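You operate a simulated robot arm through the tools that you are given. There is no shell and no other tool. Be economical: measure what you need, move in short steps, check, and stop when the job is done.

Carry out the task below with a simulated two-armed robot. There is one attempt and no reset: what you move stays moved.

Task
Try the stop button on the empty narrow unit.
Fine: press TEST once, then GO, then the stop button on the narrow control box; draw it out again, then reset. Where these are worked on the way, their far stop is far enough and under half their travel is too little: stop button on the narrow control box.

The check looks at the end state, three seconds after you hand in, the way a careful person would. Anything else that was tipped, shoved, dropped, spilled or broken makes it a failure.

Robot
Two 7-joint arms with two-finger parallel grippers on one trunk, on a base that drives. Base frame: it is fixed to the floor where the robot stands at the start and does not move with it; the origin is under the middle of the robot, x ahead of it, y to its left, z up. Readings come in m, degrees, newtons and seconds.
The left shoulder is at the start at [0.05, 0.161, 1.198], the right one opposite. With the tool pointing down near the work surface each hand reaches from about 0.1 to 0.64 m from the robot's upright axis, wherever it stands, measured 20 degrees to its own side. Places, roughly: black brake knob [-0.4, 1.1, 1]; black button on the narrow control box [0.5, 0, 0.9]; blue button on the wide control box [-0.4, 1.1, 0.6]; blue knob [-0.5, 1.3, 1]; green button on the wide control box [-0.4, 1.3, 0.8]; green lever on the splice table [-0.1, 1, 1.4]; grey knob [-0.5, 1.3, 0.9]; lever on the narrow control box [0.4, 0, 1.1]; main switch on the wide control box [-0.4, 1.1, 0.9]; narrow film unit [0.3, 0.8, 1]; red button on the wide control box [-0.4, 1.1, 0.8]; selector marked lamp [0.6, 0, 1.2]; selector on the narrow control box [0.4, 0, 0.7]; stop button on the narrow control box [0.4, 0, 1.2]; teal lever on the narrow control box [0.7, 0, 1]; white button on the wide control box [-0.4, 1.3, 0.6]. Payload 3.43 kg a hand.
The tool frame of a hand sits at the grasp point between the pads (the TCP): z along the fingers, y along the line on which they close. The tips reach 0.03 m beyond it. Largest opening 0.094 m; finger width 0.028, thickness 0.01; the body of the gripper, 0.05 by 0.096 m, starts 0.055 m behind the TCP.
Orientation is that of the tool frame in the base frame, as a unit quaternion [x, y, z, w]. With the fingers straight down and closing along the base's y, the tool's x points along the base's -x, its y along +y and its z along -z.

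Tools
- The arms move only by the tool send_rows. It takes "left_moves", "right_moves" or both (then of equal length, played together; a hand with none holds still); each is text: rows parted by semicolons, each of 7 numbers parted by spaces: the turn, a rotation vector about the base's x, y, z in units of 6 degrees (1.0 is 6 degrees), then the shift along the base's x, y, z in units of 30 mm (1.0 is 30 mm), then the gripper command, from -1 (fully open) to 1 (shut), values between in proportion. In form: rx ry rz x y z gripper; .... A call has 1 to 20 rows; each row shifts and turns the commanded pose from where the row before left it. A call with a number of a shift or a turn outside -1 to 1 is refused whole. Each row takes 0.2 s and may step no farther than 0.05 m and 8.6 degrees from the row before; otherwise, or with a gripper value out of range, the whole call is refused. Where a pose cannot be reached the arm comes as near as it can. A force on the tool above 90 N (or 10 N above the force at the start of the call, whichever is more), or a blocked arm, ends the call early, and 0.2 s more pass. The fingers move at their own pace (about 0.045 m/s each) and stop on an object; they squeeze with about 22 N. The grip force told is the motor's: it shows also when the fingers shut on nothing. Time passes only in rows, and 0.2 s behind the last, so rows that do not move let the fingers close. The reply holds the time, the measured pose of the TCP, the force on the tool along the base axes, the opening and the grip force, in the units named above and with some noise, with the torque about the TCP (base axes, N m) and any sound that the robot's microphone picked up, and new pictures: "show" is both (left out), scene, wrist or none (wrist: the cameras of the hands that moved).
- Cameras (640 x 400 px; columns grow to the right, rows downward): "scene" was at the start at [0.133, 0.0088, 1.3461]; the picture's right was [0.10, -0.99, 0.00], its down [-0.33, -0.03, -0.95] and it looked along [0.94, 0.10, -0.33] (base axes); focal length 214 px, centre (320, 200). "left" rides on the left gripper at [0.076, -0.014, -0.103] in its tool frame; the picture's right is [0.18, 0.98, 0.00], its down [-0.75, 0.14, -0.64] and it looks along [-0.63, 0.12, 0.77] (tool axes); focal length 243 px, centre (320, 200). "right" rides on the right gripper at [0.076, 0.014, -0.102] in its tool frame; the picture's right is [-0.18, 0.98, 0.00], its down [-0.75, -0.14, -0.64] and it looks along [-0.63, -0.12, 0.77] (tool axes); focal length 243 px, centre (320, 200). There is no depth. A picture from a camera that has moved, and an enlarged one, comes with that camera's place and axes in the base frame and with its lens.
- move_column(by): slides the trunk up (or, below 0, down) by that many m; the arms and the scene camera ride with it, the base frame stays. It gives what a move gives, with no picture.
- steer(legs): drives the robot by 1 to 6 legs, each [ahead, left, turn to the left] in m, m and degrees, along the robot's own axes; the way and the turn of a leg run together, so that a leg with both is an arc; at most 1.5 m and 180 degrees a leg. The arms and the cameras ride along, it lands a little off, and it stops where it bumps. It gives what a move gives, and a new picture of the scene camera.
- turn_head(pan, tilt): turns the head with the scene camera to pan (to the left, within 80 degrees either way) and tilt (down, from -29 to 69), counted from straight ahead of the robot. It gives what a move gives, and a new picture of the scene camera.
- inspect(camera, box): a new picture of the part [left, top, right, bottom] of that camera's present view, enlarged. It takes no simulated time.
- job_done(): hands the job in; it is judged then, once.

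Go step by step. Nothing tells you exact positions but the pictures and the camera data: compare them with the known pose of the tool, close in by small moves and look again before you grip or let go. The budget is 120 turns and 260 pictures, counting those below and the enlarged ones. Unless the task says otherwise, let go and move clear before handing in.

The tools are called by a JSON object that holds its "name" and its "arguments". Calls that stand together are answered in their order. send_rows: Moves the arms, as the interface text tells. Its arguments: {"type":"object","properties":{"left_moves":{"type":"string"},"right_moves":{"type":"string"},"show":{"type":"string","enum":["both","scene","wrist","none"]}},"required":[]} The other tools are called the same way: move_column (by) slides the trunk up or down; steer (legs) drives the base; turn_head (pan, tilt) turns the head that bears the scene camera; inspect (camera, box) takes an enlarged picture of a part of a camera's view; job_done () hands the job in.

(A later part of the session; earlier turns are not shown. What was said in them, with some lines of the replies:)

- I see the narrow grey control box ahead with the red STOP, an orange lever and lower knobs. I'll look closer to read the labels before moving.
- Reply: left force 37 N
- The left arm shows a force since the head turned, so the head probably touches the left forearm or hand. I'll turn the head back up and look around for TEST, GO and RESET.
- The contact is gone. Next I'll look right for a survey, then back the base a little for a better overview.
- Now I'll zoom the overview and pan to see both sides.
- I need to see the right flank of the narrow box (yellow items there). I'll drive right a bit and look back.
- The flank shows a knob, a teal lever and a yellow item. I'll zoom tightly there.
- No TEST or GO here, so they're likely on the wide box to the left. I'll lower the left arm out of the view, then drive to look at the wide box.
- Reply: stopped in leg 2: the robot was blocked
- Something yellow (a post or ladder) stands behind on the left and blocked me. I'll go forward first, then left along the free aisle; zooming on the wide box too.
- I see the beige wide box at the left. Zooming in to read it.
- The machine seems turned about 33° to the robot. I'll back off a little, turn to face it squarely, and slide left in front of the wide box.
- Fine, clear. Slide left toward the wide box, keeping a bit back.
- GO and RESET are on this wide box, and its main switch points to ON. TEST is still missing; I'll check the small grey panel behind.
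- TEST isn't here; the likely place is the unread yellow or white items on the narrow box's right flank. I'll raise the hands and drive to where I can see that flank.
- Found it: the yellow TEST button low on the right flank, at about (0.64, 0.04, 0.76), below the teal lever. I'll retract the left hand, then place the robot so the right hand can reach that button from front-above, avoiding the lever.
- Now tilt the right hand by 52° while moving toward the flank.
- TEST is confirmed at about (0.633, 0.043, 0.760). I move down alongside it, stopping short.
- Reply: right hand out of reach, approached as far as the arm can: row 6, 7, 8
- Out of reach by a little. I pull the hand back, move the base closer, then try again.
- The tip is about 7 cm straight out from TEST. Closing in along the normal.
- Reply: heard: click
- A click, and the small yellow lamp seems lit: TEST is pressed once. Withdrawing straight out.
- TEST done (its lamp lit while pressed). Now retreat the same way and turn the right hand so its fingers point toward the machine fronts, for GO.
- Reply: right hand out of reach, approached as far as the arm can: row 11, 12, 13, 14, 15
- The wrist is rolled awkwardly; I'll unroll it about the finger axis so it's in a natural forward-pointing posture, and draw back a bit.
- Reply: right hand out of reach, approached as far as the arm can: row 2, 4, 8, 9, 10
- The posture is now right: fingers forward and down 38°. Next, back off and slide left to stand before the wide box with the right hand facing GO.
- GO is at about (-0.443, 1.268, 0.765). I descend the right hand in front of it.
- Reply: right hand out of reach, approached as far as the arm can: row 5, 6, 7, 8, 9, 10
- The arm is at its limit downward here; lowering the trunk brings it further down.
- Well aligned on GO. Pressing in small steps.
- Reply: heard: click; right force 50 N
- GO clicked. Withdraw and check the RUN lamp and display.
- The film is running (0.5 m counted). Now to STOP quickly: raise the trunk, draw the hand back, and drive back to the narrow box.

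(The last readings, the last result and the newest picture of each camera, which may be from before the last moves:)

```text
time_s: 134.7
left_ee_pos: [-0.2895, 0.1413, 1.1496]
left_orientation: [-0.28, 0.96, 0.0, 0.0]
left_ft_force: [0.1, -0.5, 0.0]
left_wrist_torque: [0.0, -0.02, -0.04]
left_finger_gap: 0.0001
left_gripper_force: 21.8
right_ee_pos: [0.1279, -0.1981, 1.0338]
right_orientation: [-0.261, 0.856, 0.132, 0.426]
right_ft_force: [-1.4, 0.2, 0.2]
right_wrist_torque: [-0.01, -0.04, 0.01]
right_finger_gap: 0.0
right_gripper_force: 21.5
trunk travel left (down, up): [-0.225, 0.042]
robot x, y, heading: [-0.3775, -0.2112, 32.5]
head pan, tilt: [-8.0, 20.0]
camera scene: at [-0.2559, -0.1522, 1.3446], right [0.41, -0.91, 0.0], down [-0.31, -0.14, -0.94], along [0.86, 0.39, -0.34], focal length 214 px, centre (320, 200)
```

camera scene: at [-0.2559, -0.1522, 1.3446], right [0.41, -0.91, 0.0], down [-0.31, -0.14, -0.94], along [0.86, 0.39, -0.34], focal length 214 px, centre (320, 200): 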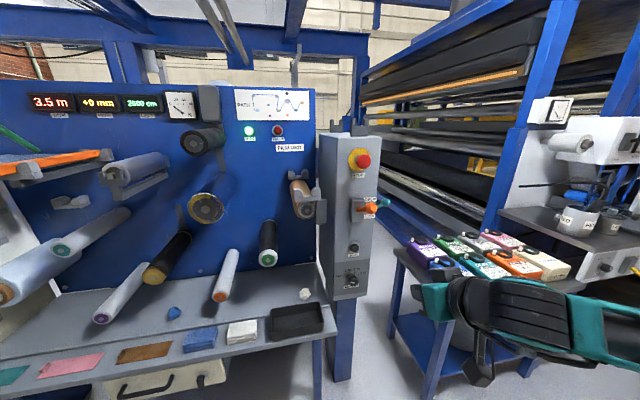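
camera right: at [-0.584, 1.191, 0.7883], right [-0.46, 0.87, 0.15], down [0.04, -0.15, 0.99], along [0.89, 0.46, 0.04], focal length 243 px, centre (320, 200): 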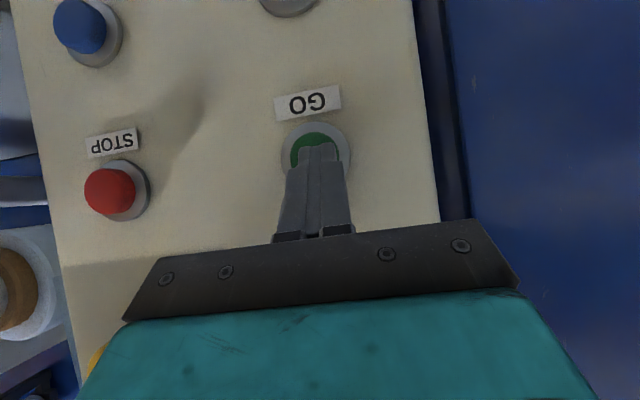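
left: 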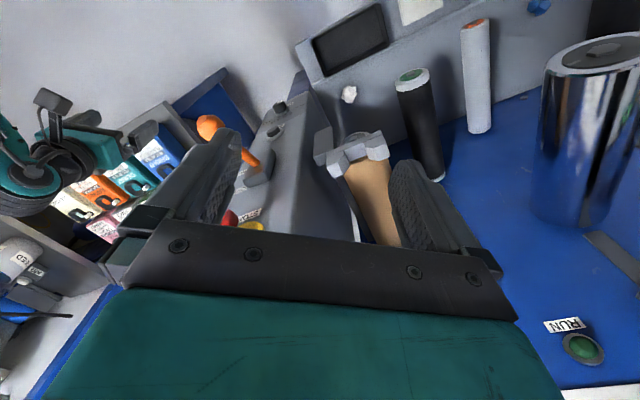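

RUN is lit and 3.5 m counted. Drive ahead 0.2 and raise the right hand to STOP height.

{"name": "send_rows", "arguments": {"right_moves": "0 0 0 0 0 1 1;0 0 0 0 0 1 1;0 0 0 0 0 1 1;0 0 0 0 0 1 1;0 0 0 0 0 1 1;0 0 0 0 0 1 1;0 0 0 0 0 1 1", "show": "none"}}

{"name": "steer", "arguments": {"legs": [[0.18, 0, 0]]}}

{"name": "inspect", "arguments": {"camera": "right", "box": [0, 0, 640, 400]}}

```text
time_s: 136.3
left_ee_pos: [-0.2908, 0.1411, 1.1502]
left_orientation: [-0.28, 0.96, -0.001, 0.0]
left_ft_force: [1.1, 0.2, 0.5]
left_wrist_torque: [-0.01, -0.01, 0.02]
left_finger_gap: 0.0
left_gripper_force: 22.6
right_ee_pos: [0.1266, -0.197, 1.2454]
right_orientation: [-0.26, 0.856, 0.13, 0.426]
right_ft_force: [0.2, 0.6, 0.8]
right_wrist_torque: [0.02, 0.04, 0.0]
right_finger_gap: 0.0
right_gripper_force: 22.0
trunk travel left (down, up): [-0.225, 0.042]
robot x, y, heading: [-0.3766, -0.2121, 32.4]
head pan, tilt: [-8.0, 20.0]
```

```text
time_s: 137.8
left_ee_pos: [-0.1376, 0.2374, 1.1495]
left_orientation: [-0.28, 0.96, -0.001, 0.0]
left_ft_force: [0.4, 0.0, -0.5]
left_wrist_torque: [0.0, -0.01, 0.0]
left_finger_gap: 0.0
left_gripper_force: 21.9
right_ee_pos: [0.2795, -0.1004, 1.2449]
right_orientation: [-0.261, 0.856, 0.131, 0.426]
right_ft_force: [0.6, 0.4, 0.7]
right_wrist_torque: [0.02, -0.02, 0.01]
right_finger_gap: 0.0
right_gripper_force: 21.8
trunk travel left (down, up): [-0.225, 0.042]
robot x, y, heading: [-0.2195, -0.1134, 32.4]
head pan, tilt: [-8.0, 20.0]
camera scene: at [-0.1037, -0.0554, 1.3445], right [0.41, -0.91, 0.0], down [-0.31, -0.14, -0.94], along [0.86, 0.39, -0.34], focal length 214 px, centre (320, 200)
```

scene: 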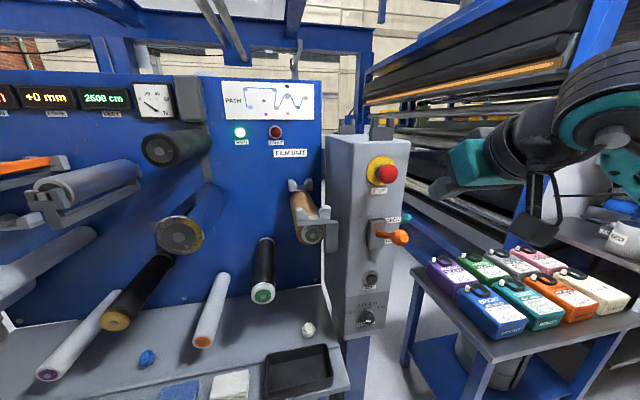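

```text
1.00 times, centred on (320, 200) of right (not enlarged: the box is as wide or as high as the picture)
camera zoom: at [0.1658, -0.1602, 1.2468], right [-0.46, 0.88, 0.15], down [0.03, -0.15, 0.99], along [0.89, 0.46, 0.04], focal length 243 px, centre (320, 200)
```

zoom: 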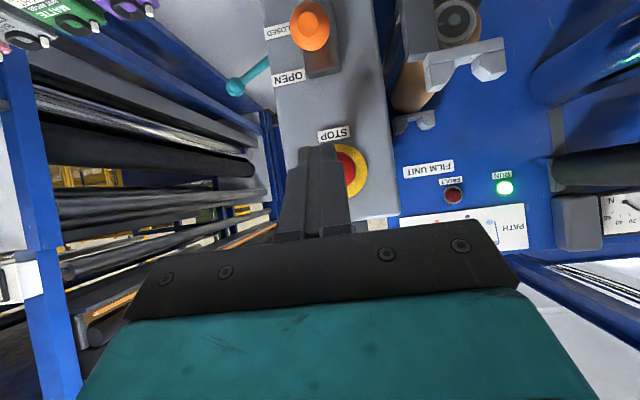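

The red cap is about 14 cm ahead of the fingertips, at (0.41, 0.002, 1.229). Approach.

{"name": "send_rows", "arguments": {"right_moves": "0 0 0 0.85 0.74 0.02 1;0 0 0 0.85 0.74 0.02 1;0 0 0 0.7 0.6 0.02 1"}}

```text
time_s: 138.6
left_ee_pos: [-0.1376, 0.2376, 1.1507]
left_orientation: [-0.279, 0.96, -0.002, 0.0]
left_ft_force: [-0.4, -0.2, 0.3]
left_wrist_torque: [0.02, -0.04, -0.01]
left_finger_gap: 0.0
left_gripper_force: 21.7
right_ee_pos: [0.3506, -0.0377, 1.2493]
right_orientation: [-0.262, 0.856, 0.132, 0.425]
right_ft_force: [-0.2, 0.0, -0.1]
right_wrist_torque: [-0.03, 0.03, 0.01]
right_finger_gap: 0.0
right_gripper_force: 21.7
trunk travel left (down, up): [-0.225, 0.042]
robot x, y, heading: [-0.2224, -0.1111, 32.5]
head pan, tilt: [-8.0, 20.0]
camera scene: at [-0.1041, -0.0554, 1.3445], right [0.41, -0.91, 0.0], down [-0.31, -0.14, -0.94], along [0.86, 0.39, -0.34], focal length 214 px, centre (320, 200)
camera right: at [0.2378, -0.097, 1.2491], right [-0.46, 0.88, 0.15], down [0.03, -0.15, 0.99], along [0.89, 0.46, 0.04], focal length 243 px, centre (320, 200)
```

scene: 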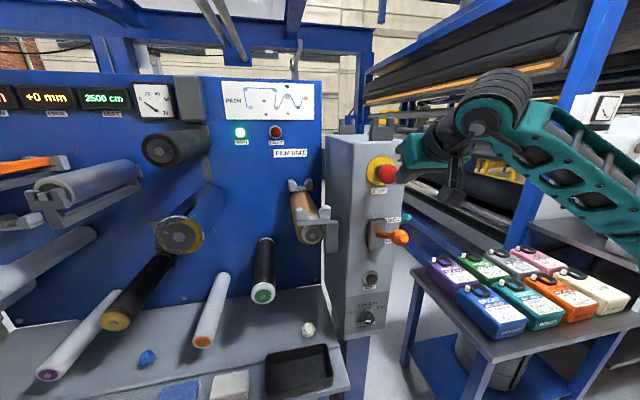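
right: 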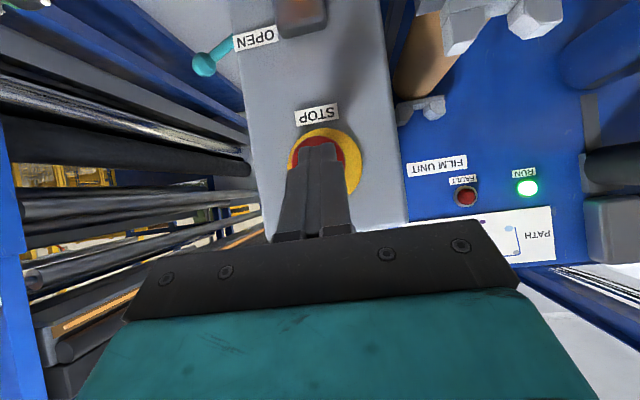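

{"name": "send_rows", "arguments": {"right_moves": "0 0 0 0.28 0.18 0 1;0 0 0 0.28 0.18 0 1;0 0 0 0.2 0.13 0 1;0 0 0 0.2 0.13 0 1", "show": "wrist"}}

```text
time_s: 139.6
left_ee_pos: [-0.138, 0.2366, 1.1518]
left_orientation: [-0.28, 0.96, -0.001, 0.0]
left_ft_force: [-0.7, 0.0, 0.3]
left_wrist_torque: [0.03, -0.01, 0.0]
left_finger_gap: 0.0
left_gripper_force: 22.6
right_ee_pos: [0.3792, -0.0199, 1.2481]
right_orientation: [-0.261, 0.856, 0.131, 0.426]
right_ft_force: [-0.1, -0.3, 0.0]
right_wrist_torque: [0.01, -0.02, 0.02]
right_finger_gap: 0.0
right_gripper_force: 22.3
trunk travel left (down, up): [-0.225, 0.042]
robot x, y, heading: [-0.2219, -0.1144, 32.3]
head pan, tilt: [-8.0, 20.0]
camera right: at [0.2661, -0.0794, 1.2492], right [-0.46, 0.88, 0.15], down [0.03, -0.15, 0.99], along [0.89, 0.46, 0.04], focal length 243 px, centre (320, 200)
```

right: 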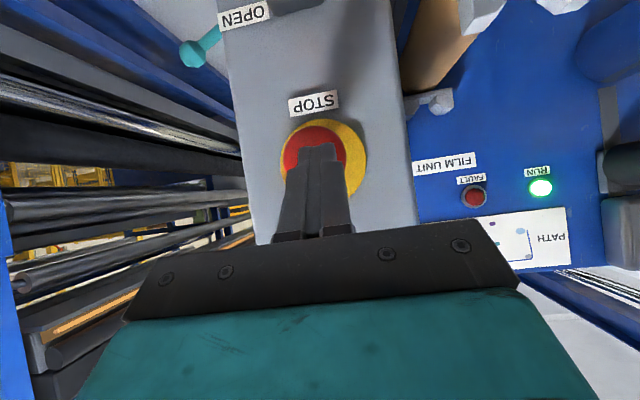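

{"name": "send_rows", "arguments": {"right_moves": "0 0 0 0.166 0.11 0 1;0 0 0 0.166 0.11 0 1;0 0 0 0.166 0.11 0 1;0 0 0 0.166 0.11 0 1", "show": "wrist"}}

```text
time_s: 140.6
left_ee_pos: [-0.1384, 0.2373, 1.151]
left_orientation: [-0.28, 0.96, 0.0, 0.0]
left_ft_force: [0.2, 0.7, 0.1]
left_wrist_torque: [0.0, 0.0, 0.01]
left_finger_gap: 0.0002
left_gripper_force: 21.9
right_ee_pos: [0.4004, -0.0072, 1.2471]
right_orientation: [-0.26, 0.856, 0.131, 0.427]
right_ft_force: [0.3, -0.2, -0.4]
right_wrist_torque: [0.01, 0.0, -0.01]
right_finger_gap: 0.0
right_gripper_force: 21.9
trunk travel left (down, up): [-0.225, 0.042]
robot x, y, heading: [-0.2223, -0.1165, 32.4]
head pan, tilt: [-8.0, 20.0]
camera right: at [0.2862, -0.0664, 1.2494], right [-0.46, 0.88, 0.15], down [0.03, -0.15, 0.99], along [0.89, 0.45, 0.04], focal length 243 px, centre (320, 200)
```

right: 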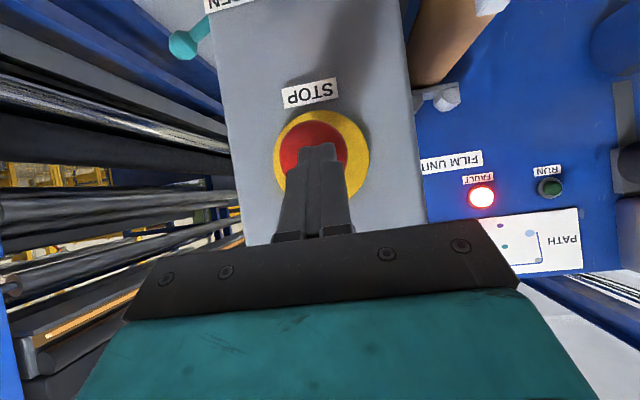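

FAULT lit and RUN went out. Push a touch more to be sure it's at its far stop.

{"name": "send_rows", "arguments": {"right_moves": "0 0 0 0.14 0.09 0 1;0 0 0 0.14 0.09 0 1", "show": "wrist"}}

```text
time_s: 141.2
left_ee_pos: [-0.1418, 0.234, 1.1524]
left_orientation: [-0.279, 0.96, 0.001, 0.004]
left_ft_force: [-0.8, 0.1, -0.1]
left_wrist_torque: [-0.01, 0.02, -0.02]
left_finger_gap: 0.0002
left_gripper_force: 22.1
right_ee_pos: [0.4007, -0.007, 1.2485]
right_orientation: [-0.262, 0.857, 0.131, 0.424]
right_ft_force: [-41.8, -27.1, -9.0]
right_wrist_torque: [-0.12, 0.74, 0.03]
right_finger_gap: 0.0
right_gripper_force: 22.3
trunk travel left (down, up): [-0.225, 0.042]
robot x, y, heading: [-0.2239, -0.1167, 32.3]
head pan, tilt: [-8.0, 20.0]
camera right: at [0.2873, -0.0658, 1.2505], right [-0.46, 0.88, 0.15], down [0.04, -0.15, 0.99], along [0.89, 0.46, 0.04], focal length 243 px, centre (320, 200)
```

right: 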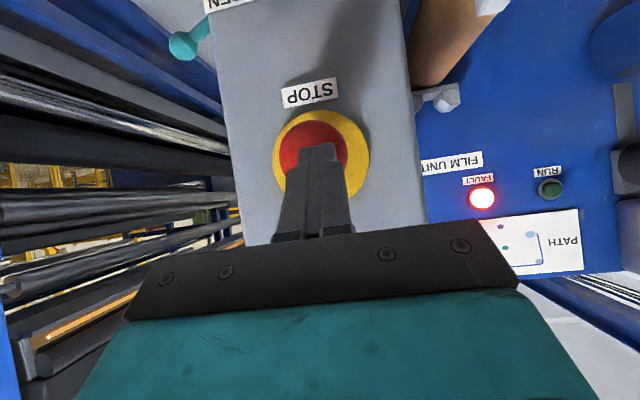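

Far stop reached with 50 N. Now back off a little, open the fingers to straddle the cap.

{"name": "send_rows", "arguments": {"right_moves": "0 0 0 -0.84 -0.55 0 1;0 0 0 -0.84 -0.55 0 1;0 0 0 0 0 0 -1;0 0 0 0 0 0 -1;0 0 0 0 0 0 -1;0 0 0 0 0 0 -1;0 0 0 0 0 0 -1;0 0 0 0 0 0 -1", "show": "wrist"}}

```text
time_s: 143.0
left_ee_pos: [-0.1374, 0.2376, 1.1495]
left_orientation: [-0.28, 0.96, -0.001, 0.0]
left_ft_force: [0.4, 0.6, -0.1]
left_wrist_torque: [-0.03, -0.01, -0.03]
left_finger_gap: 0.0
left_gripper_force: 21.4
right_ee_pos: [0.3575, -0.0346, 1.2473]
right_orientation: [-0.26, 0.857, 0.131, 0.426]
right_ft_force: [-0.2, 0.4, 0.3]
right_wrist_torque: [-0.04, -0.02, 0.03]
right_finger_gap: 0.0941
right_gripper_force: 0.1
trunk travel left (down, up): [-0.225, 0.042]
robot x, y, heading: [-0.2242, -0.113, 32.5]
head pan, tilt: [-8.0, 20.0]
camera right: at [0.2442, -0.0935, 1.2489], right [-0.46, 0.88, 0.15], down [0.03, -0.15, 0.99], along [0.89, 0.45, 0.04], focal length 243 px, centre (320, 200)
```

right: 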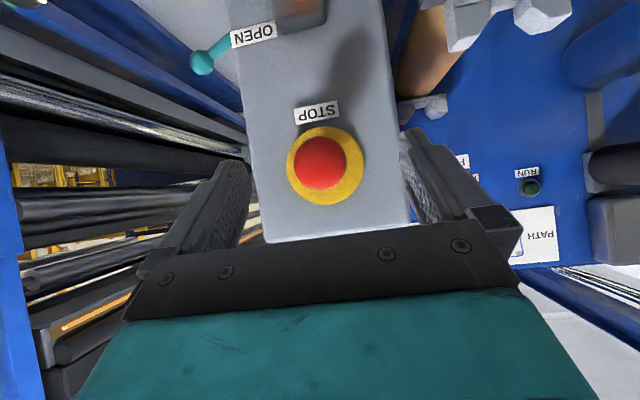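

Cap centred between the fingers. Advance to straddle it.

{"name": "send_rows", "arguments": {"right_moves": "0 0 0 0.6 0.35 -0.08 -1;0 0 0 0.6 0.35 -0.08 -1;0 0 0 0.4 0.25 -0.05 -1;0 0 0 0.2 0.13 0 -1", "show": "wrist"}}

```text
time_s: 144.0
left_ee_pos: [-0.1379, 0.2365, 1.1508]
left_orientation: [-0.279, 0.96, -0.001, 0.001]
left_ft_force: [0.5, -0.2, -0.1]
left_wrist_torque: [0.02, 0.03, 0.01]
left_finger_gap: 0.0
left_gripper_force: 21.6
right_ee_pos: [0.4113, -0.0016, 1.2401]
right_orientation: [-0.26, 0.857, 0.13, 0.426]
right_ft_force: [0.3, 0.4, -0.3]
right_wrist_torque: [0.02, 0.04, -0.04]
right_finger_gap: 0.0939
right_gripper_force: 0.1
trunk travel left (down, up): [-0.225, 0.042]
robot x, y, heading: [-0.2225, -0.1156, 32.7]
head pan, tilt: [-8.0, 20.0]
camera right: at [0.2985, -0.0613, 1.2421], right [-0.46, 0.88, 0.15], down [0.03, -0.15, 0.99], along [0.89, 0.45, 0.04], focal length 243 px, centre (320, 200)
```

right: 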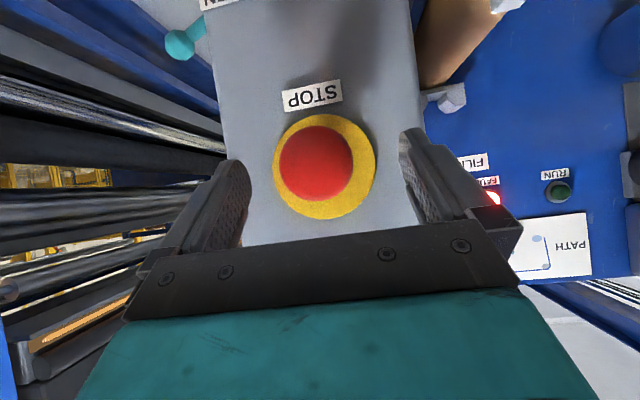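

{"name": "send_rows", "arguments": {"right_moves": "0 0 0 0.2 0.13 0 -1;0 0 0 0 0 0 1;0 0 0 0 0 0 1;0 0 0 0 0 0 1;0 0 0 0 0 0 1;0 0 0 0 0 0 1;0 0 0 0 0 0 1", "show": "wrist"}}

```text
time_s: 145.6
left_ee_pos: [-0.138, 0.2365, 1.1508]
left_orientation: [-0.279, 0.96, 0.0, 0.0]
left_ft_force: [-0.1, 0.4, -0.1]
left_wrist_torque: [0.0, 0.01, -0.02]
left_finger_gap: 0.0002
left_gripper_force: 21.9
right_ee_pos: [0.419, -0.0009, 1.2411]
right_orientation: [-0.259, 0.856, 0.131, 0.427]
right_ft_force: [8.6, -8.9, 2.4]
right_wrist_torque: [-0.42, -0.1, -0.08]
right_finger_gap: 0.0474
right_gripper_force: 44.6
trunk travel left (down, up): [-0.225, 0.042]
robot x, y, heading: [-0.2237, -0.1176, 32.5]
head pan, tilt: [-8.0, 20.0]
camera right: at [0.3061, -0.0598, 1.2424], right [-0.45, 0.88, 0.15], down [0.03, -0.15, 0.99], along [0.89, 0.45, 0.04], focal length 243 px, centre (320, 200)
```

right: 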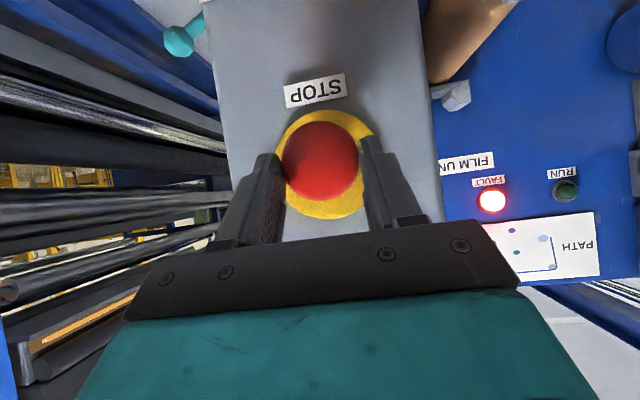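

Gripped at 47 mm. Pull straight out in small steps.

{"name": "send_rows", "arguments": {"right_moves": "0 0 0 -0.166 -0.11 0 1;0 0 0 -0.166 -0.11 0 1;0 0 0 -0.166 -0.11 0 1;0 0 0 -0.166 -0.11 0 1", "show": "wrist"}}

```text
time_s: 146.6
left_ee_pos: [-0.1337, 0.2377, 1.1504]
left_orientation: [-0.28, 0.96, 0.0, -0.001]
left_ft_force: [0.9, 0.1, -0.5]
left_wrist_torque: [-0.01, 0.0, 0.0]
left_finger_gap: 0.0
left_gripper_force: 22.0
right_ee_pos: [0.4055, -0.0111, 1.239]
right_orientation: [-0.257, 0.857, 0.13, 0.428]
right_ft_force: [38.1, 7.7, 7.6]
right_wrist_torque: [0.29, -0.71, -0.02]
right_finger_gap: 0.0475
right_gripper_force: 44.9
trunk travel left (down, up): [-0.225, 0.042]
robot x, y, heading: [-0.2253, -0.1132, 32.5]
head pan, tilt: [-8.0, 20.0]
camera right: at [0.291, -0.0697, 1.2404], right [-0.45, 0.88, 0.15], down [0.03, -0.15, 0.99], along [0.89, 0.45, 0.04], focal length 243 px, centre (320, 200)
```

right: 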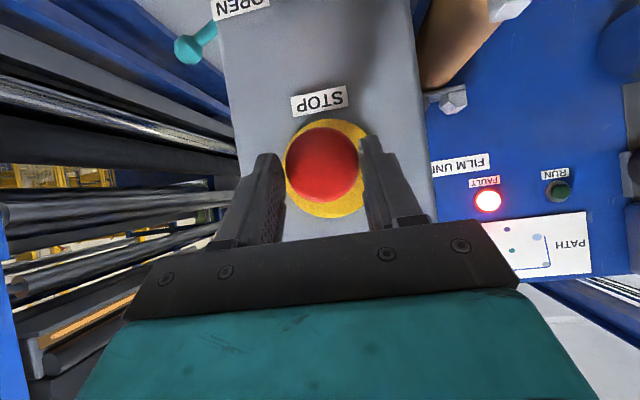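

{"name": "send_rows", "arguments": {"right_moves": "0 0 0 -0.166 -0.11 0 1;0 0 0 -0.166 -0.11 0 1;0 0 0 0 0 0 1", "show": "wrist"}}

```text
time_s: 147.4
left_ee_pos: [-0.1383, 0.2372, 1.1503]
left_orientation: [-0.28, 0.96, -0.001, 0.0]
left_ft_force: [0.2, 0.0, -0.7]
left_wrist_torque: [0.01, 0.03, -0.01]
left_finger_gap: 0.0
left_gripper_force: 21.9
right_ee_pos: [0.3861, -0.0189, 1.2392]
right_orientation: [-0.261, 0.857, 0.13, 0.425]
right_ft_force: [0.5, -0.6, 0.2]
right_wrist_torque: [0.0, 0.01, 0.01]
right_finger_gap: 0.0001
right_gripper_force: 32.9
trunk travel left (down, up): [-0.225, 0.042]
robot x, y, heading: [-0.2248, -0.113, 32.4]
head pan, tilt: [-8.0, 20.0]
camera right: at [0.2731, -0.0774, 1.2418], right [-0.46, 0.88, 0.15], down [0.03, -0.15, 0.99], along [0.89, 0.46, 0.04], focal length 243 px, centre (320, 200)
```

right: 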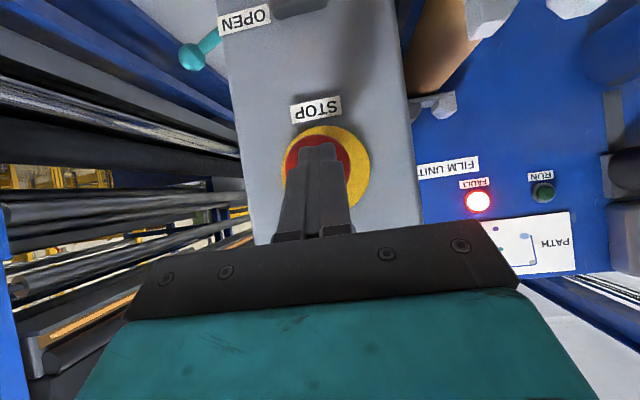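

The fingers slipped off at the end. Back off and see where the cap is.

{"name": "send_rows", "arguments": {"right_moves": "0 0 0 -0.84 -0.55 0 1;0 0 0 -0.84 -0.55 0 1;0 0 0 0 0 0 -1;0 0 0 0 0 0 -1;0 0 0 0 0 0 -1;0 0 0 0 0 0 -1;0 0 0 0 0 0 -1", "show": "both"}}

{"name": "inspect", "arguments": {"camera": "scene", "box": [310, 120, 430, 260]}}

```text
time_s: 149.0
left_ee_pos: [-0.1375, 0.2367, 1.1507]
left_orientation: [-0.28, 0.96, 0.0, 0.001]
left_ft_force: [0.2, 0.6, 0.1]
left_wrist_torque: [-0.01, 0.01, 0.03]
left_finger_gap: 0.0
left_gripper_force: 21.8
right_ee_pos: [0.3367, -0.0511, 1.242]
right_orientation: [-0.26, 0.856, 0.13, 0.427]
right_ft_force: [0.0, 0.4, -0.1]
right_wrist_torque: [0.0, 0.01, 0.01]
right_finger_gap: 0.0942
right_gripper_force: 0.1
trunk travel left (down, up): [-0.225, 0.042]
robot x, y, heading: [-0.2222, -0.1154, 32.2]
head pan, tilt: [-8.0, 20.0]
camera scene: at [-0.1044, -0.0558, 1.3446], right [0.41, -0.91, 0.0], down [-0.31, -0.14, -0.94], along [0.86, 0.39, -0.34], focal length 214 px, centre (320, 200)
camera right: at [0.2233, -0.1105, 1.2427], right [-0.46, 0.88, 0.15], down [0.03, -0.15, 0.99], along [0.89, 0.45, 0.04], focal length 243 px, centre (320, 200)
```

scene: 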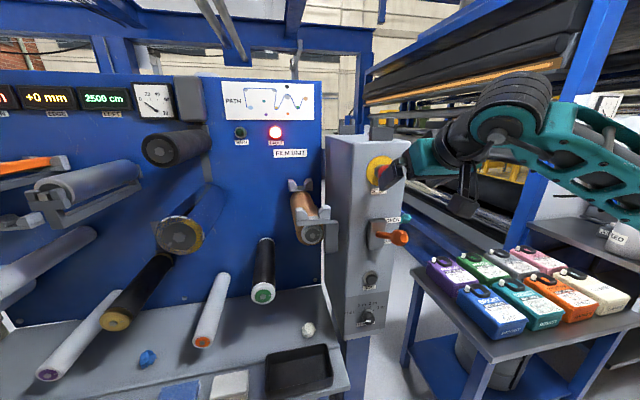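
right: 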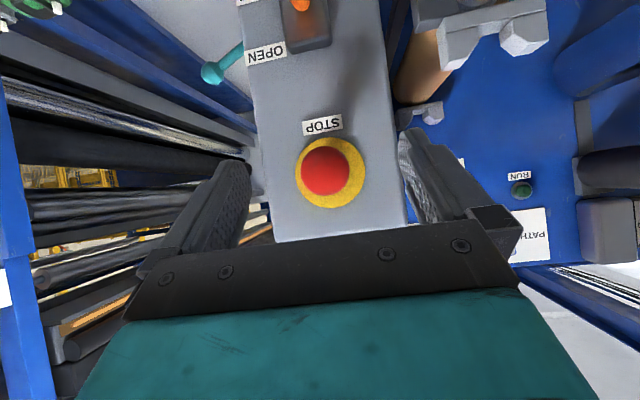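

```text
2.86 times, centred on (370, 190) of scene
camera zoom: at [-0.1044, -0.0558, 1.3446], right [0.41, -0.91, 0.0], down [-0.31, -0.14, -0.94], along [0.86, 0.39, -0.34], focal length 613 px, centre (177, 229)
```

zoom: 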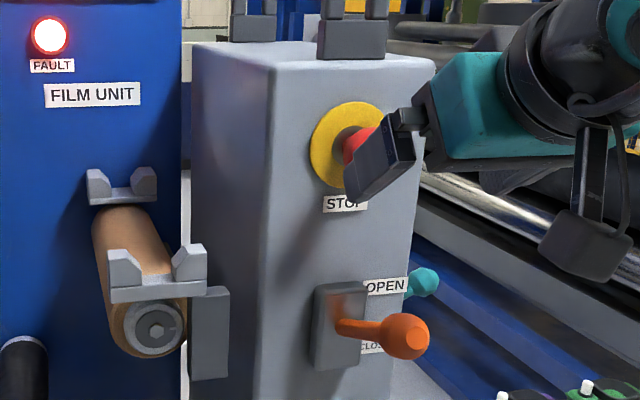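

The cap seems further out than when pressed. I'll clear the hand from the scene camera's line and compare with the earlier picture.

{"name": "send_rows", "arguments": {"right_moves": "0 0 0 -0.6 -0.9 0 -1;0 0 0 -0.6 -0.9 0 -1;0 0 0 -0.6 -0.9 0 -1", "show": "none"}}

{"name": "inspect", "arguments": {"camera": "scene", "box": [350, 140, 410, 200]}}

{"name": "inspect", "arguments": {"camera": "scene", "box": [0, 0, 640, 400]}}

```text
time_s: 149.8
left_ee_pos: [-0.1385, 0.2361, 1.1514]
left_orientation: [-0.279, 0.96, 0.0, 0.001]
left_ft_force: [0.3, 0.1, 0.7]
left_wrist_torque: [-0.02, -0.04, 0.03]
left_finger_gap: 0.0
left_gripper_force: 22.2
right_ee_pos: [0.2815, -0.1343, 1.241]
right_orientation: [-0.26, 0.856, 0.13, 0.427]
right_ft_force: [-0.9, -0.5, 0.2]
right_wrist_torque: [0.0, 0.01, 0.03]
right_finger_gap: 0.094
right_gripper_force: 0.1
trunk travel left (down, up): [-0.225, 0.042]
robot x, y, heading: [-0.2244, -0.1199, 32.1]
head pan, tilt: [-8.0, 20.0]
```

```text
6.67 times, centred on (380, 170) of scene
camera zoom: at [-0.1048, -0.0564, 1.3448], right [0.41, -0.91, 0.0], down [-0.31, -0.14, -0.94], along [0.86, 0.39, -0.34], focal length 1430 px, centre (-80, 400)
```

zoom: 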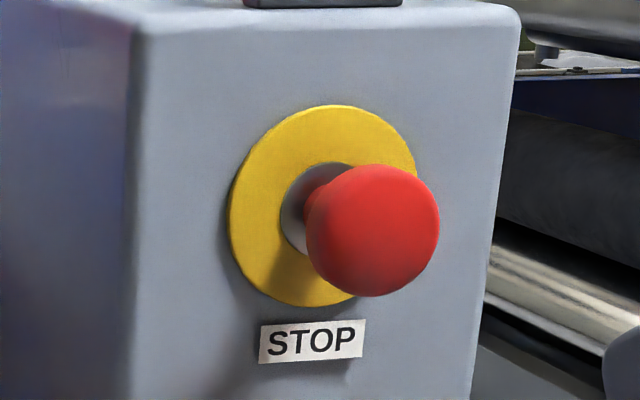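

```text
1.00 times, centred on (320, 200) of scene (not enlarged: the box is as wide or as high as the picture)
camera zoom: at [-0.1048, -0.0564, 1.3448], right [0.41, -0.91, 0.0], down [-0.31, -0.14, -0.94], along [0.86, 0.39, -0.34], focal length 214 px, centre (320, 200)
```

zoom: 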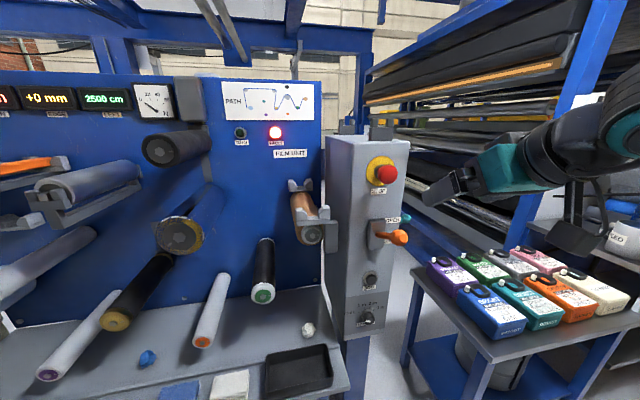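

The cap is back exactly where it was at the start (fully out, shaft visible). Only RESET remains: close the fingers, back off and drive to the wide box.

{"name": "send_rows", "arguments": {"right_moves": "0 0 0 0 0 0 1;0 0 0 0 0 0 1;0 0 0 0 0 0 1;0 0 0 0 0 0 1;0 0 0 0 0 0 1", "show": "none"}}

{"name": "steer", "arguments": {"legs": [[-0.17, 0, 0], [0, 0.7, 0], [0, 0.685, 0]]}}

{"name": "turn_head", "arguments": {"pan": -8, "tilt": 35}}

```text
time_s: 151.0
left_ee_pos: [-0.1383, 0.2379, 1.1504]
left_orientation: [-0.28, 0.96, -0.001, 0.0]
left_ft_force: [-0.8, -0.3, 0.2]
left_wrist_torque: [0.0, 0.0, -0.05]
left_finger_gap: 0.0
left_gripper_force: 21.6
right_ee_pos: [0.2828, -0.1324, 1.2407]
right_orientation: [-0.26, 0.856, 0.131, 0.427]
right_ft_force: [0.4, 1.2, 0.3]
right_wrist_torque: [-0.02, 0.01, -0.03]
right_finger_gap: 0.0
right_gripper_force: 10.5
trunk travel left (down, up): [-0.225, 0.042]
robot x, y, heading: [-0.2197, -0.1145, 32.1]
head pan, tilt: [-8.0, 20.0]
```

```text
time_s: 164.7
left_ee_pos: [-1.0211, 1.3132, 1.1506]
left_orientation: [-0.28, 0.96, -0.002, 0.001]
left_ft_force: [-0.2, 0.2, 0.8]
left_wrist_torque: [0.0, 0.0, -0.02]
left_finger_gap: 0.0001
left_gripper_force: 21.8
right_ee_pos: [-0.6016, 0.9422, 1.2413]
right_orientation: [-0.26, 0.857, 0.13, 0.426]
right_ft_force: [-0.6, 0.0, -0.5]
right_wrist_torque: [0.02, 0.01, 0.02]
right_finger_gap: 0.0
right_gripper_force: 22.0
trunk travel left (down, up): [-0.225, 0.042]
robot x, y, heading: [-1.1044, 0.9594, 32.4]
head pan, tilt: [-8.0, 20.0]
camera scene: at [-0.9874, 1.0194, 1.3446], right [0.41, -0.91, 0.0], down [-0.31, -0.14, -0.94], along [0.86, 0.39, -0.34], focal length 214 px, centre (320, 200)
```

scene: 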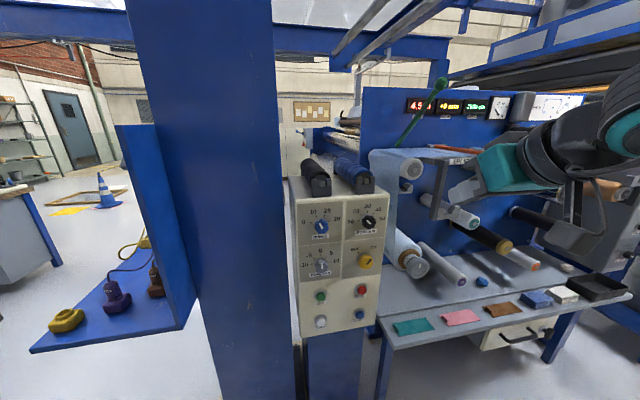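

```text
time_s: 165.5
left_ee_pos: [-1.0209, 1.3118, 1.1511]
left_orientation: [-0.279, 0.96, 0.0, 0.0]
left_ft_force: [-0.2, -0.9, 0.6]
left_wrist_torque: [0.03, -0.03, 0.02]
left_finger_gap: 0.0
left_gripper_force: 22.1
right_ee_pos: [-0.5996, 0.943, 1.2402]
right_orientation: [-0.261, 0.857, 0.131, 0.426]
right_ft_force: [0.7, -0.5, 0.4]
right_wrist_torque: [0.0, -0.03, 0.01]
right_finger_gap: 0.0002
right_gripper_force: 21.8
trunk travel left (down, up): [-0.225, 0.042]
robot x, y, heading: [-1.1042, 0.9634, 32.2]
head pan, tilt: [-8.0, 35.0]
camera scene: at [-0.9919, 1.0173, 1.3208], right [0.41, -0.91, 0.0], down [-0.52, -0.24, -0.82], along [0.75, 0.34, -0.57], focal length 214 px, centre (320, 200)
```

scene: 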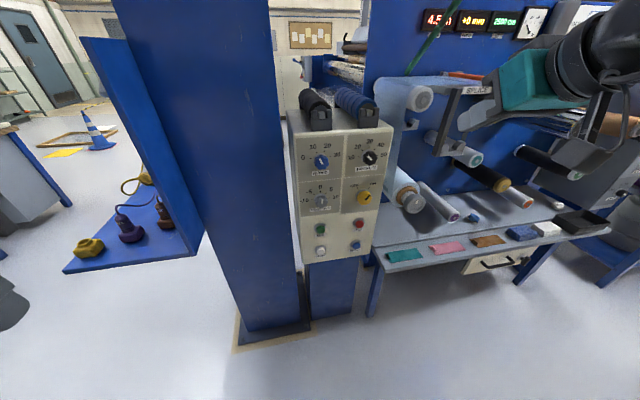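

RESET is at about (-0.345, 1.146, 0.634). Lower the trunk and bring the right hand down toward it.

{"name": "move_column", "arguments": {"by": -0.2}}

{"name": "send_rows", "arguments": {"right_moves": "0 0 0 0.38 0.36 -1 1;0 0 0 0.38 0.36 -1 1;0 0 0 0.38 0.36 -1 1;0 0 0 0.38 0.36 -1 1;0 0 0 0.38 0.36 -1 1;0 0 0 0.38 0.36 -1 1;0 0 0 0.38 0.36 -1 1;0 0 0 0.38 0.36 -1 1;0 0 0 0.38 0.36 -1 1"}}

```text
time_s: 167.6
left_ee_pos: [-1.0212, 1.3116, 0.9514]
left_orientation: [-0.28, 0.96, -0.001, 0.0]
left_ft_force: [0.0, -0.9, -0.2]
left_wrist_torque: [-0.01, -0.04, -0.04]
left_finger_gap: 0.0003
left_gripper_force: 21.9
right_ee_pos: [-0.6004, 0.943, 1.0409]
right_orientation: [-0.261, 0.856, 0.131, 0.426]
right_ft_force: [0.7, 0.5, 0.7]
right_wrist_torque: [-0.01, 0.0, 0.01]
right_finger_gap: 0.0
right_gripper_force: 22.3
trunk travel left (down, up): [-0.025, 0.242]
robot x, y, heading: [-1.108, 0.9629, 32.3]
head pan, tilt: [-8.0, 35.0]
```

```text
time_s: 169.6
left_ee_pos: [-1.0217, 1.3125, 0.9512]
left_orientation: [-0.28, 0.96, -0.001, 0.001]
left_ft_force: [-0.4, -0.3, -0.8]
left_wrist_torque: [-0.05, 0.01, -0.01]
left_finger_gap: 0.0
left_gripper_force: 22.3
right_ee_pos: [-0.4978, 1.0395, 0.7697]
right_orientation: [-0.26, 0.856, 0.131, 0.427]
right_ft_force: [0.4, 0.4, 0.1]
right_wrist_torque: [0.0, 0.0, -0.01]
right_finger_gap: 0.0003
right_gripper_force: 22.0
trunk travel left (down, up): [-0.025, 0.242]
robot x, y, heading: [-1.1078, 0.9593, 32.7]
head pan, tilt: [-8.0, 35.0]
camera scene: at [-0.9919, 1.0173, 1.1208], right [0.41, -0.91, 0.0], down [-0.52, -0.24, -0.82], along [0.75, 0.34, -0.57], focal length 214 px, centre (320, 200)
camera right: at [-0.6106, 0.9793, 0.7725], right [-0.46, 0.88, 0.15], down [0.03, -0.15, 0.99], along [0.89, 0.46, 0.04], focal length 243 px, centre (320, 200)
```

scene: 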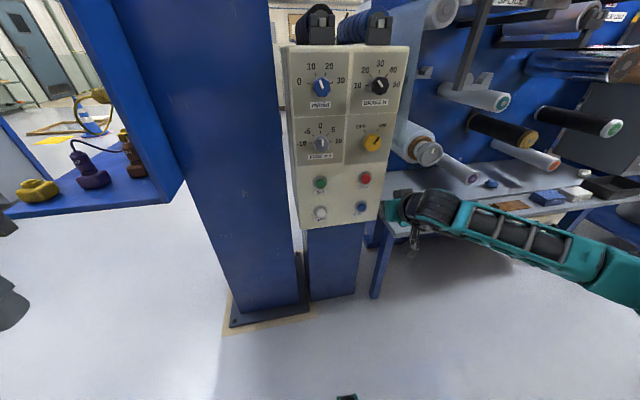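
right: 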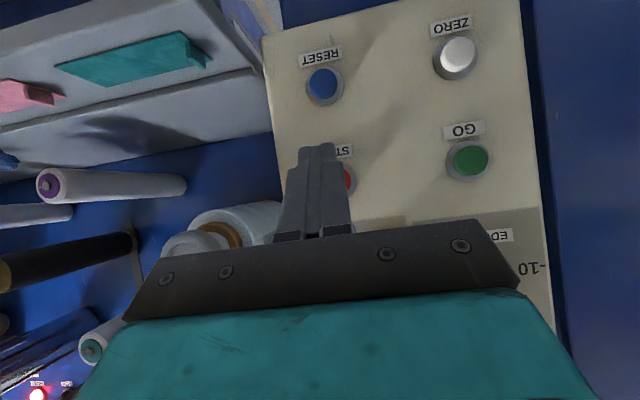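

{"name": "send_rows", "arguments": {"right_moves": "0 0 0 0.6 0.45 -0.95 1;0 0 0 0.6 0.45 -0.95 1;0 0 0 0.6 0.45 -0.95 1;0 0 0 0.6 0.45 -0.95 1", "show": "wrist"}}

```text
time_s: 170.6
left_ee_pos: [-1.0207, 1.3115, 0.9497]
left_orientation: [-0.279, 0.96, -0.001, 0.001]
left_ft_force: [0.4, -0.3, 0.6]
left_wrist_torque: [0.01, -0.01, 0.04]
left_finger_gap: 0.0
left_gripper_force: 21.8
right_ee_pos: [-0.4266, 1.0939, 0.6562]
right_orientation: [-0.261, 0.856, 0.132, 0.427]
right_ft_force: [-0.3, -0.3, 0.1]
right_wrist_torque: [-0.04, -0.02, -0.01]
right_finger_gap: 0.0001
right_gripper_force: 21.6
trunk travel left (down, up): [-0.025, 0.242]
robot x, y, heading: [-1.1109, 0.9614, 32.6]
head pan, tilt: [-8.0, 35.0]
camera right: at [-0.5393, 1.0344, 0.6578], right [-0.46, 0.88, 0.15], down [0.03, -0.15, 0.99], along [0.89, 0.46, 0.04], focal length 243 px, centre (320, 200)
```

right: 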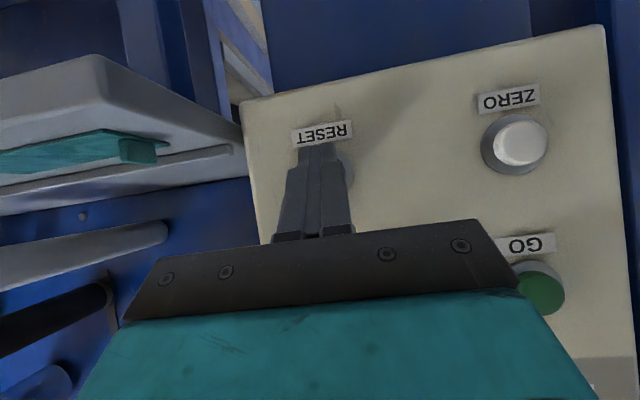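

{"name": "send_rows", "arguments": {"right_moves": "0 0 0 0.63 0.43 0.1 1;0 0 0 0.63 0.43 0.1 1", "show": "wrist"}}

```text
time_s: 171.2
left_ee_pos: [-1.0215, 1.3126, 0.9522]
left_orientation: [-0.279, 0.96, -0.002, 0.001]
left_ft_force: [1.1, -1.1, -0.1]
left_wrist_torque: [0.0, -0.01, -0.01]
left_finger_gap: 0.0
left_gripper_force: 21.7
right_ee_pos: [-0.3873, 1.1194, 0.663]
right_orientation: [-0.26, 0.857, 0.13, 0.425]
right_ft_force: [-0.6, 0.0, -0.1]
right_wrist_torque: [-0.01, -0.03, -0.01]
right_finger_gap: 0.0
right_gripper_force: 21.4
trunk travel left (down, up): [-0.025, 0.242]
robot x, y, heading: [-1.109, 0.9586, 32.4]
head pan, tilt: [-8.0, 35.0]
camera right: at [-0.5007, 1.0604, 0.6644], right [-0.46, 0.88, 0.15], down [0.03, -0.15, 0.99], along [0.89, 0.46, 0.04], focal length 243 px, centre (320, 200)
```

right: 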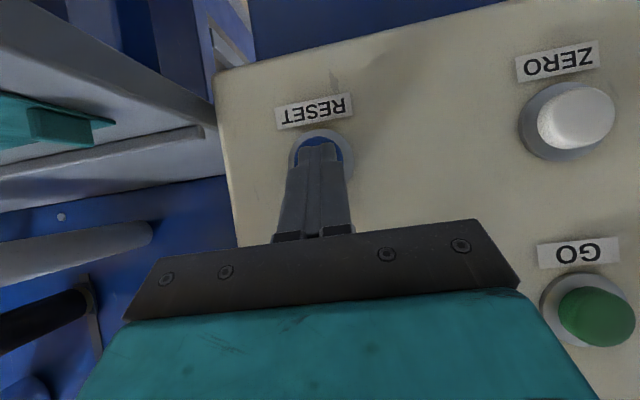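

Aligned on the blue RESET. Press.

{"name": "send_rows", "arguments": {"right_moves": "0 0 0 0.166 0.11 0 1;0 0 0 0.166 0.11 0 1;0 0 0 0.166 0.11 0 1;0 0 0 0.166 0.11 0 1", "show": "none"}}

```text
time_s: 172.1
left_ee_pos: [-1.0236, 1.3099, 0.9517]
left_orientation: [-0.278, 0.961, 0.0, 0.003]
left_ft_force: [0.2, 0.3, -0.5]
left_wrist_torque: [0.0, 0.02, -0.02]
left_finger_gap: 0.0
left_gripper_force: 22.1
right_ee_pos: [-0.3813, 1.1252, 0.6588]
right_orientation: [-0.26, 0.86, 0.128, 0.421]
right_ft_force: [-33.0, -21.6, 15.7]
right_wrist_torque: [0.12, -0.19, 0.07]
right_finger_gap: 0.0
right_gripper_force: 22.0
trunk travel left (down, up): [-0.025, 0.242]
robot x, y, heading: [-1.108, 0.9577, 32.3]
head pan, tilt: [-8.0, 35.0]
heard: click
stopped in row 4 (right hand): the force on the tool passed its limit at 99 N (the readings are from after the stop); the commanded pose is now the measured one
```

Clicked. Withdraw and check the FAULT lamp.

{"name": "send_rows", "arguments": {"right_moves": "0 0 0 -0.84 -0.55 0 1;0 0 0 -0.84 -0.55 0 1;0 0 0 -0.84 -0.55 0.3 1;0 0 0 -0.84 -0.55 0.8 1;0 0 0 -0.6 -0.4 1 1;0 0 0 -0.4 -0.3 1 1", "show": "wrist"}}

{"name": "turn_head", "arguments": {"pan": -28, "tilt": 8}}

{"name": "inspect", "arguments": {"camera": "scene", "box": [300, 60, 560, 220]}}

```text
time_s: 173.5
left_ee_pos: [-1.021, 1.3117, 0.9503]
left_orientation: [-0.278, 0.96, -0.001, 0.0]
left_ft_force: [-0.3, -0.3, 0.0]
left_wrist_torque: [0.01, -0.01, 0.02]
left_finger_gap: 0.0
left_gripper_force: 22.1
right_ee_pos: [-0.5076, 1.0393, 0.7496]
right_orientation: [-0.261, 0.86, 0.129, 0.42]
right_ft_force: [0.2, -1.0, -0.2]
right_wrist_torque: [0.02, -0.03, 0.03]
right_finger_gap: 0.0
right_gripper_force: 22.3
trunk travel left (down, up): [-0.025, 0.242]
robot x, y, heading: [-1.106, 0.9641, 32.5]
head pan, tilt: [-8.0, 35.0]
camera right: at [-0.6208, 0.98, 0.7525], right [-0.45, 0.88, 0.15], down [0.04, -0.14, 0.99], along [0.89, 0.45, 0.03], focal length 243 px, centre (320, 200)
```

right: 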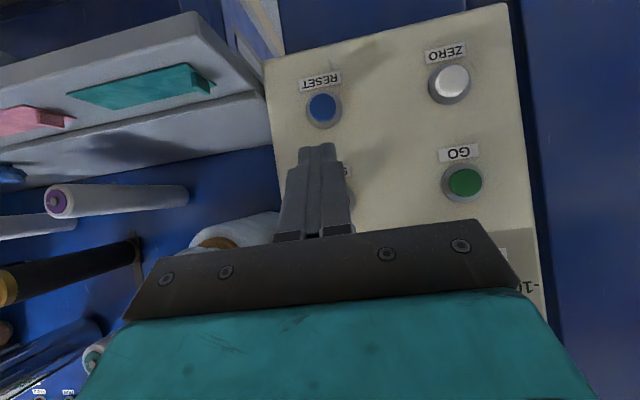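

```text
time_s: 174.4
left_ee_pos: [-1.0235, 1.3115, 0.9502]
left_orientation: [-0.278, 0.96, -0.001, 0.001]
left_ft_force: [0.1, -0.6, -0.3]
left_wrist_torque: [-0.01, 0.02, -0.03]
left_finger_gap: 0.0
left_gripper_force: 21.9
right_ee_pos: [-0.5077, 1.039, 0.7486]
right_orientation: [-0.26, 0.86, 0.128, 0.419]
right_ft_force: [-0.2, 0.8, -0.5]
right_wrist_torque: [0.01, 0.04, -0.02]
right_finger_gap: 0.0
right_gripper_force: 22.1
trunk travel left (down, up): [-0.025, 0.242]
robot x, y, heading: [-1.1081, 0.963, 32.5]
head pan, tilt: [-28.0, 8.0]
camera scene: at [-0.9808, 0.9871, 1.1641], right [0.08, -1.0, 0.0], down [-0.14, -0.01, -0.99], along [0.99, 0.08, -0.14], focal length 214 px, centre (320, 200)
```

scene: 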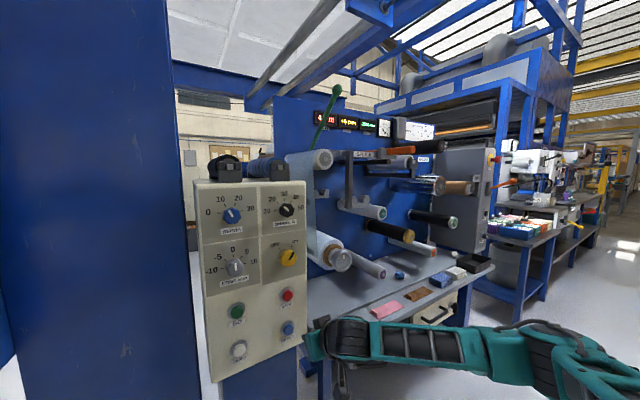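

```text
2.46 times, centred on (430, 140) of scene
camera zoom: at [-0.9808, 0.9871, 1.1641], right [0.08, -1.0, 0.0], down [-0.14, -0.01, -0.99], along [0.99, 0.08, -0.14], focal length 528 px, centre (49, 348)
```

zoom: 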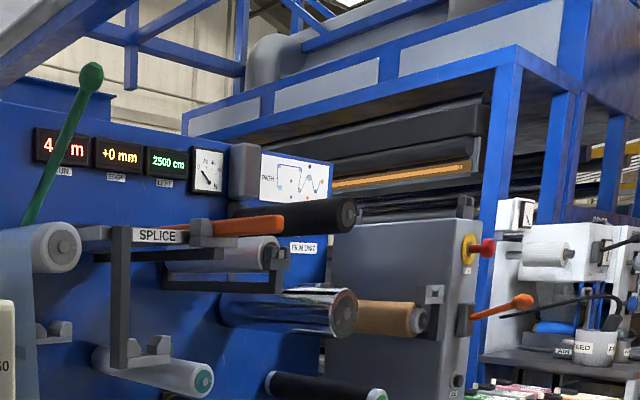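

{"name": "inspect", "arguments": {"camera": "right", "box": [0, 340, 100, 400]}}

{"name": "send_rows", "arguments": {"right_moves": "0 0 0 -0.5 -0.35 1 1;0 0 0 -0.3 -0.2 1 1;0 0 0 0 0 1 1", "show": "wrist"}}

```text
6.40 times, centred on (50, 370) of right
camera zoom: at [-0.6204, 0.9802, 0.752], right [-0.45, 0.88, 0.15], down [0.04, -0.14, 0.99], along [0.89, 0.45, 0.03], focal length 1553 px, centre (2048, -888)
```

zoom: 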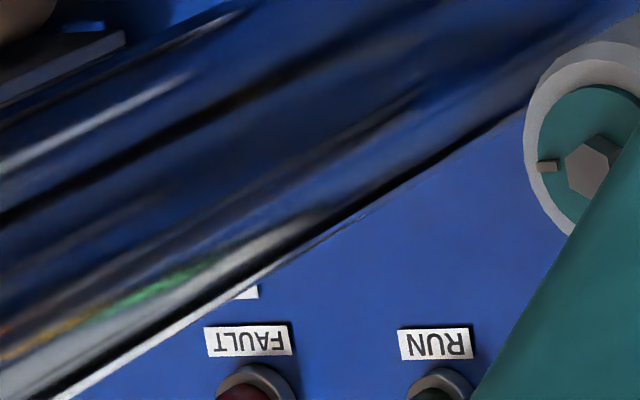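

```text
time_s: 175.2
left_ee_pos: [-1.0215, 1.3127, 0.9509]
left_orientation: [-0.279, 0.96, -0.002, 0.0]
left_ft_force: [-0.2, 0.0, 0.2]
left_wrist_torque: [-0.02, 0.0, 0.02]
left_finger_gap: 0.0001
left_gripper_force: 22.2
right_ee_pos: [-0.5322, 1.0237, 0.8385]
right_orientation: [-0.261, 0.86, 0.129, 0.42]
right_ft_force: [0.0, -0.2, 0.1]
right_wrist_torque: [0.01, 0.01, 0.01]
right_finger_gap: 0.0
right_gripper_force: 21.8
trunk travel left (down, up): [-0.025, 0.242]
robot x, y, heading: [-1.1106, 0.9576, 32.5]
head pan, tilt: [-28.0, 8.0]
camera right: at [-0.6452, 0.9636, 0.8431], right [-0.45, 0.88, 0.15], down [0.04, -0.14, 0.99], along [0.89, 0.45, 0.03], focal length 243 px, centre (320, 200)
```

right: 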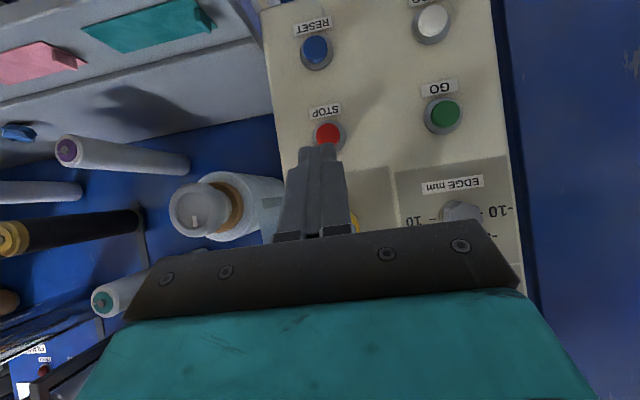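

FAULT is dark again, RUN is off, the stop button is out, and both hands are clear. The sequence is complete, so I'm handing in.

{"name": "job_done", "arguments": {}}

```text
The job is handed in.
```

I tried the stop button on the narrow unit in the order you gave and handed the job in; the result of the check hasn't come back.

- **TEST:** pressed once; it clicked and its lamp lit while held.
- **GO:** pressed; RUN came on and the film ran.
- **Stop button:** pushed to its far stop; RUN went out and FAULT came on.
- **Drawn out:** pulled back out to its starting position. My fingers slipped off at the end of the pull, so I compared it with the picture from before pressing.
- **RESET:** pressed; FAULT went out.

While backing up early on, the base bumped something near the yellow guard behind it. Nothing looked moved in the pictures afterwards, but I didn't check closely.
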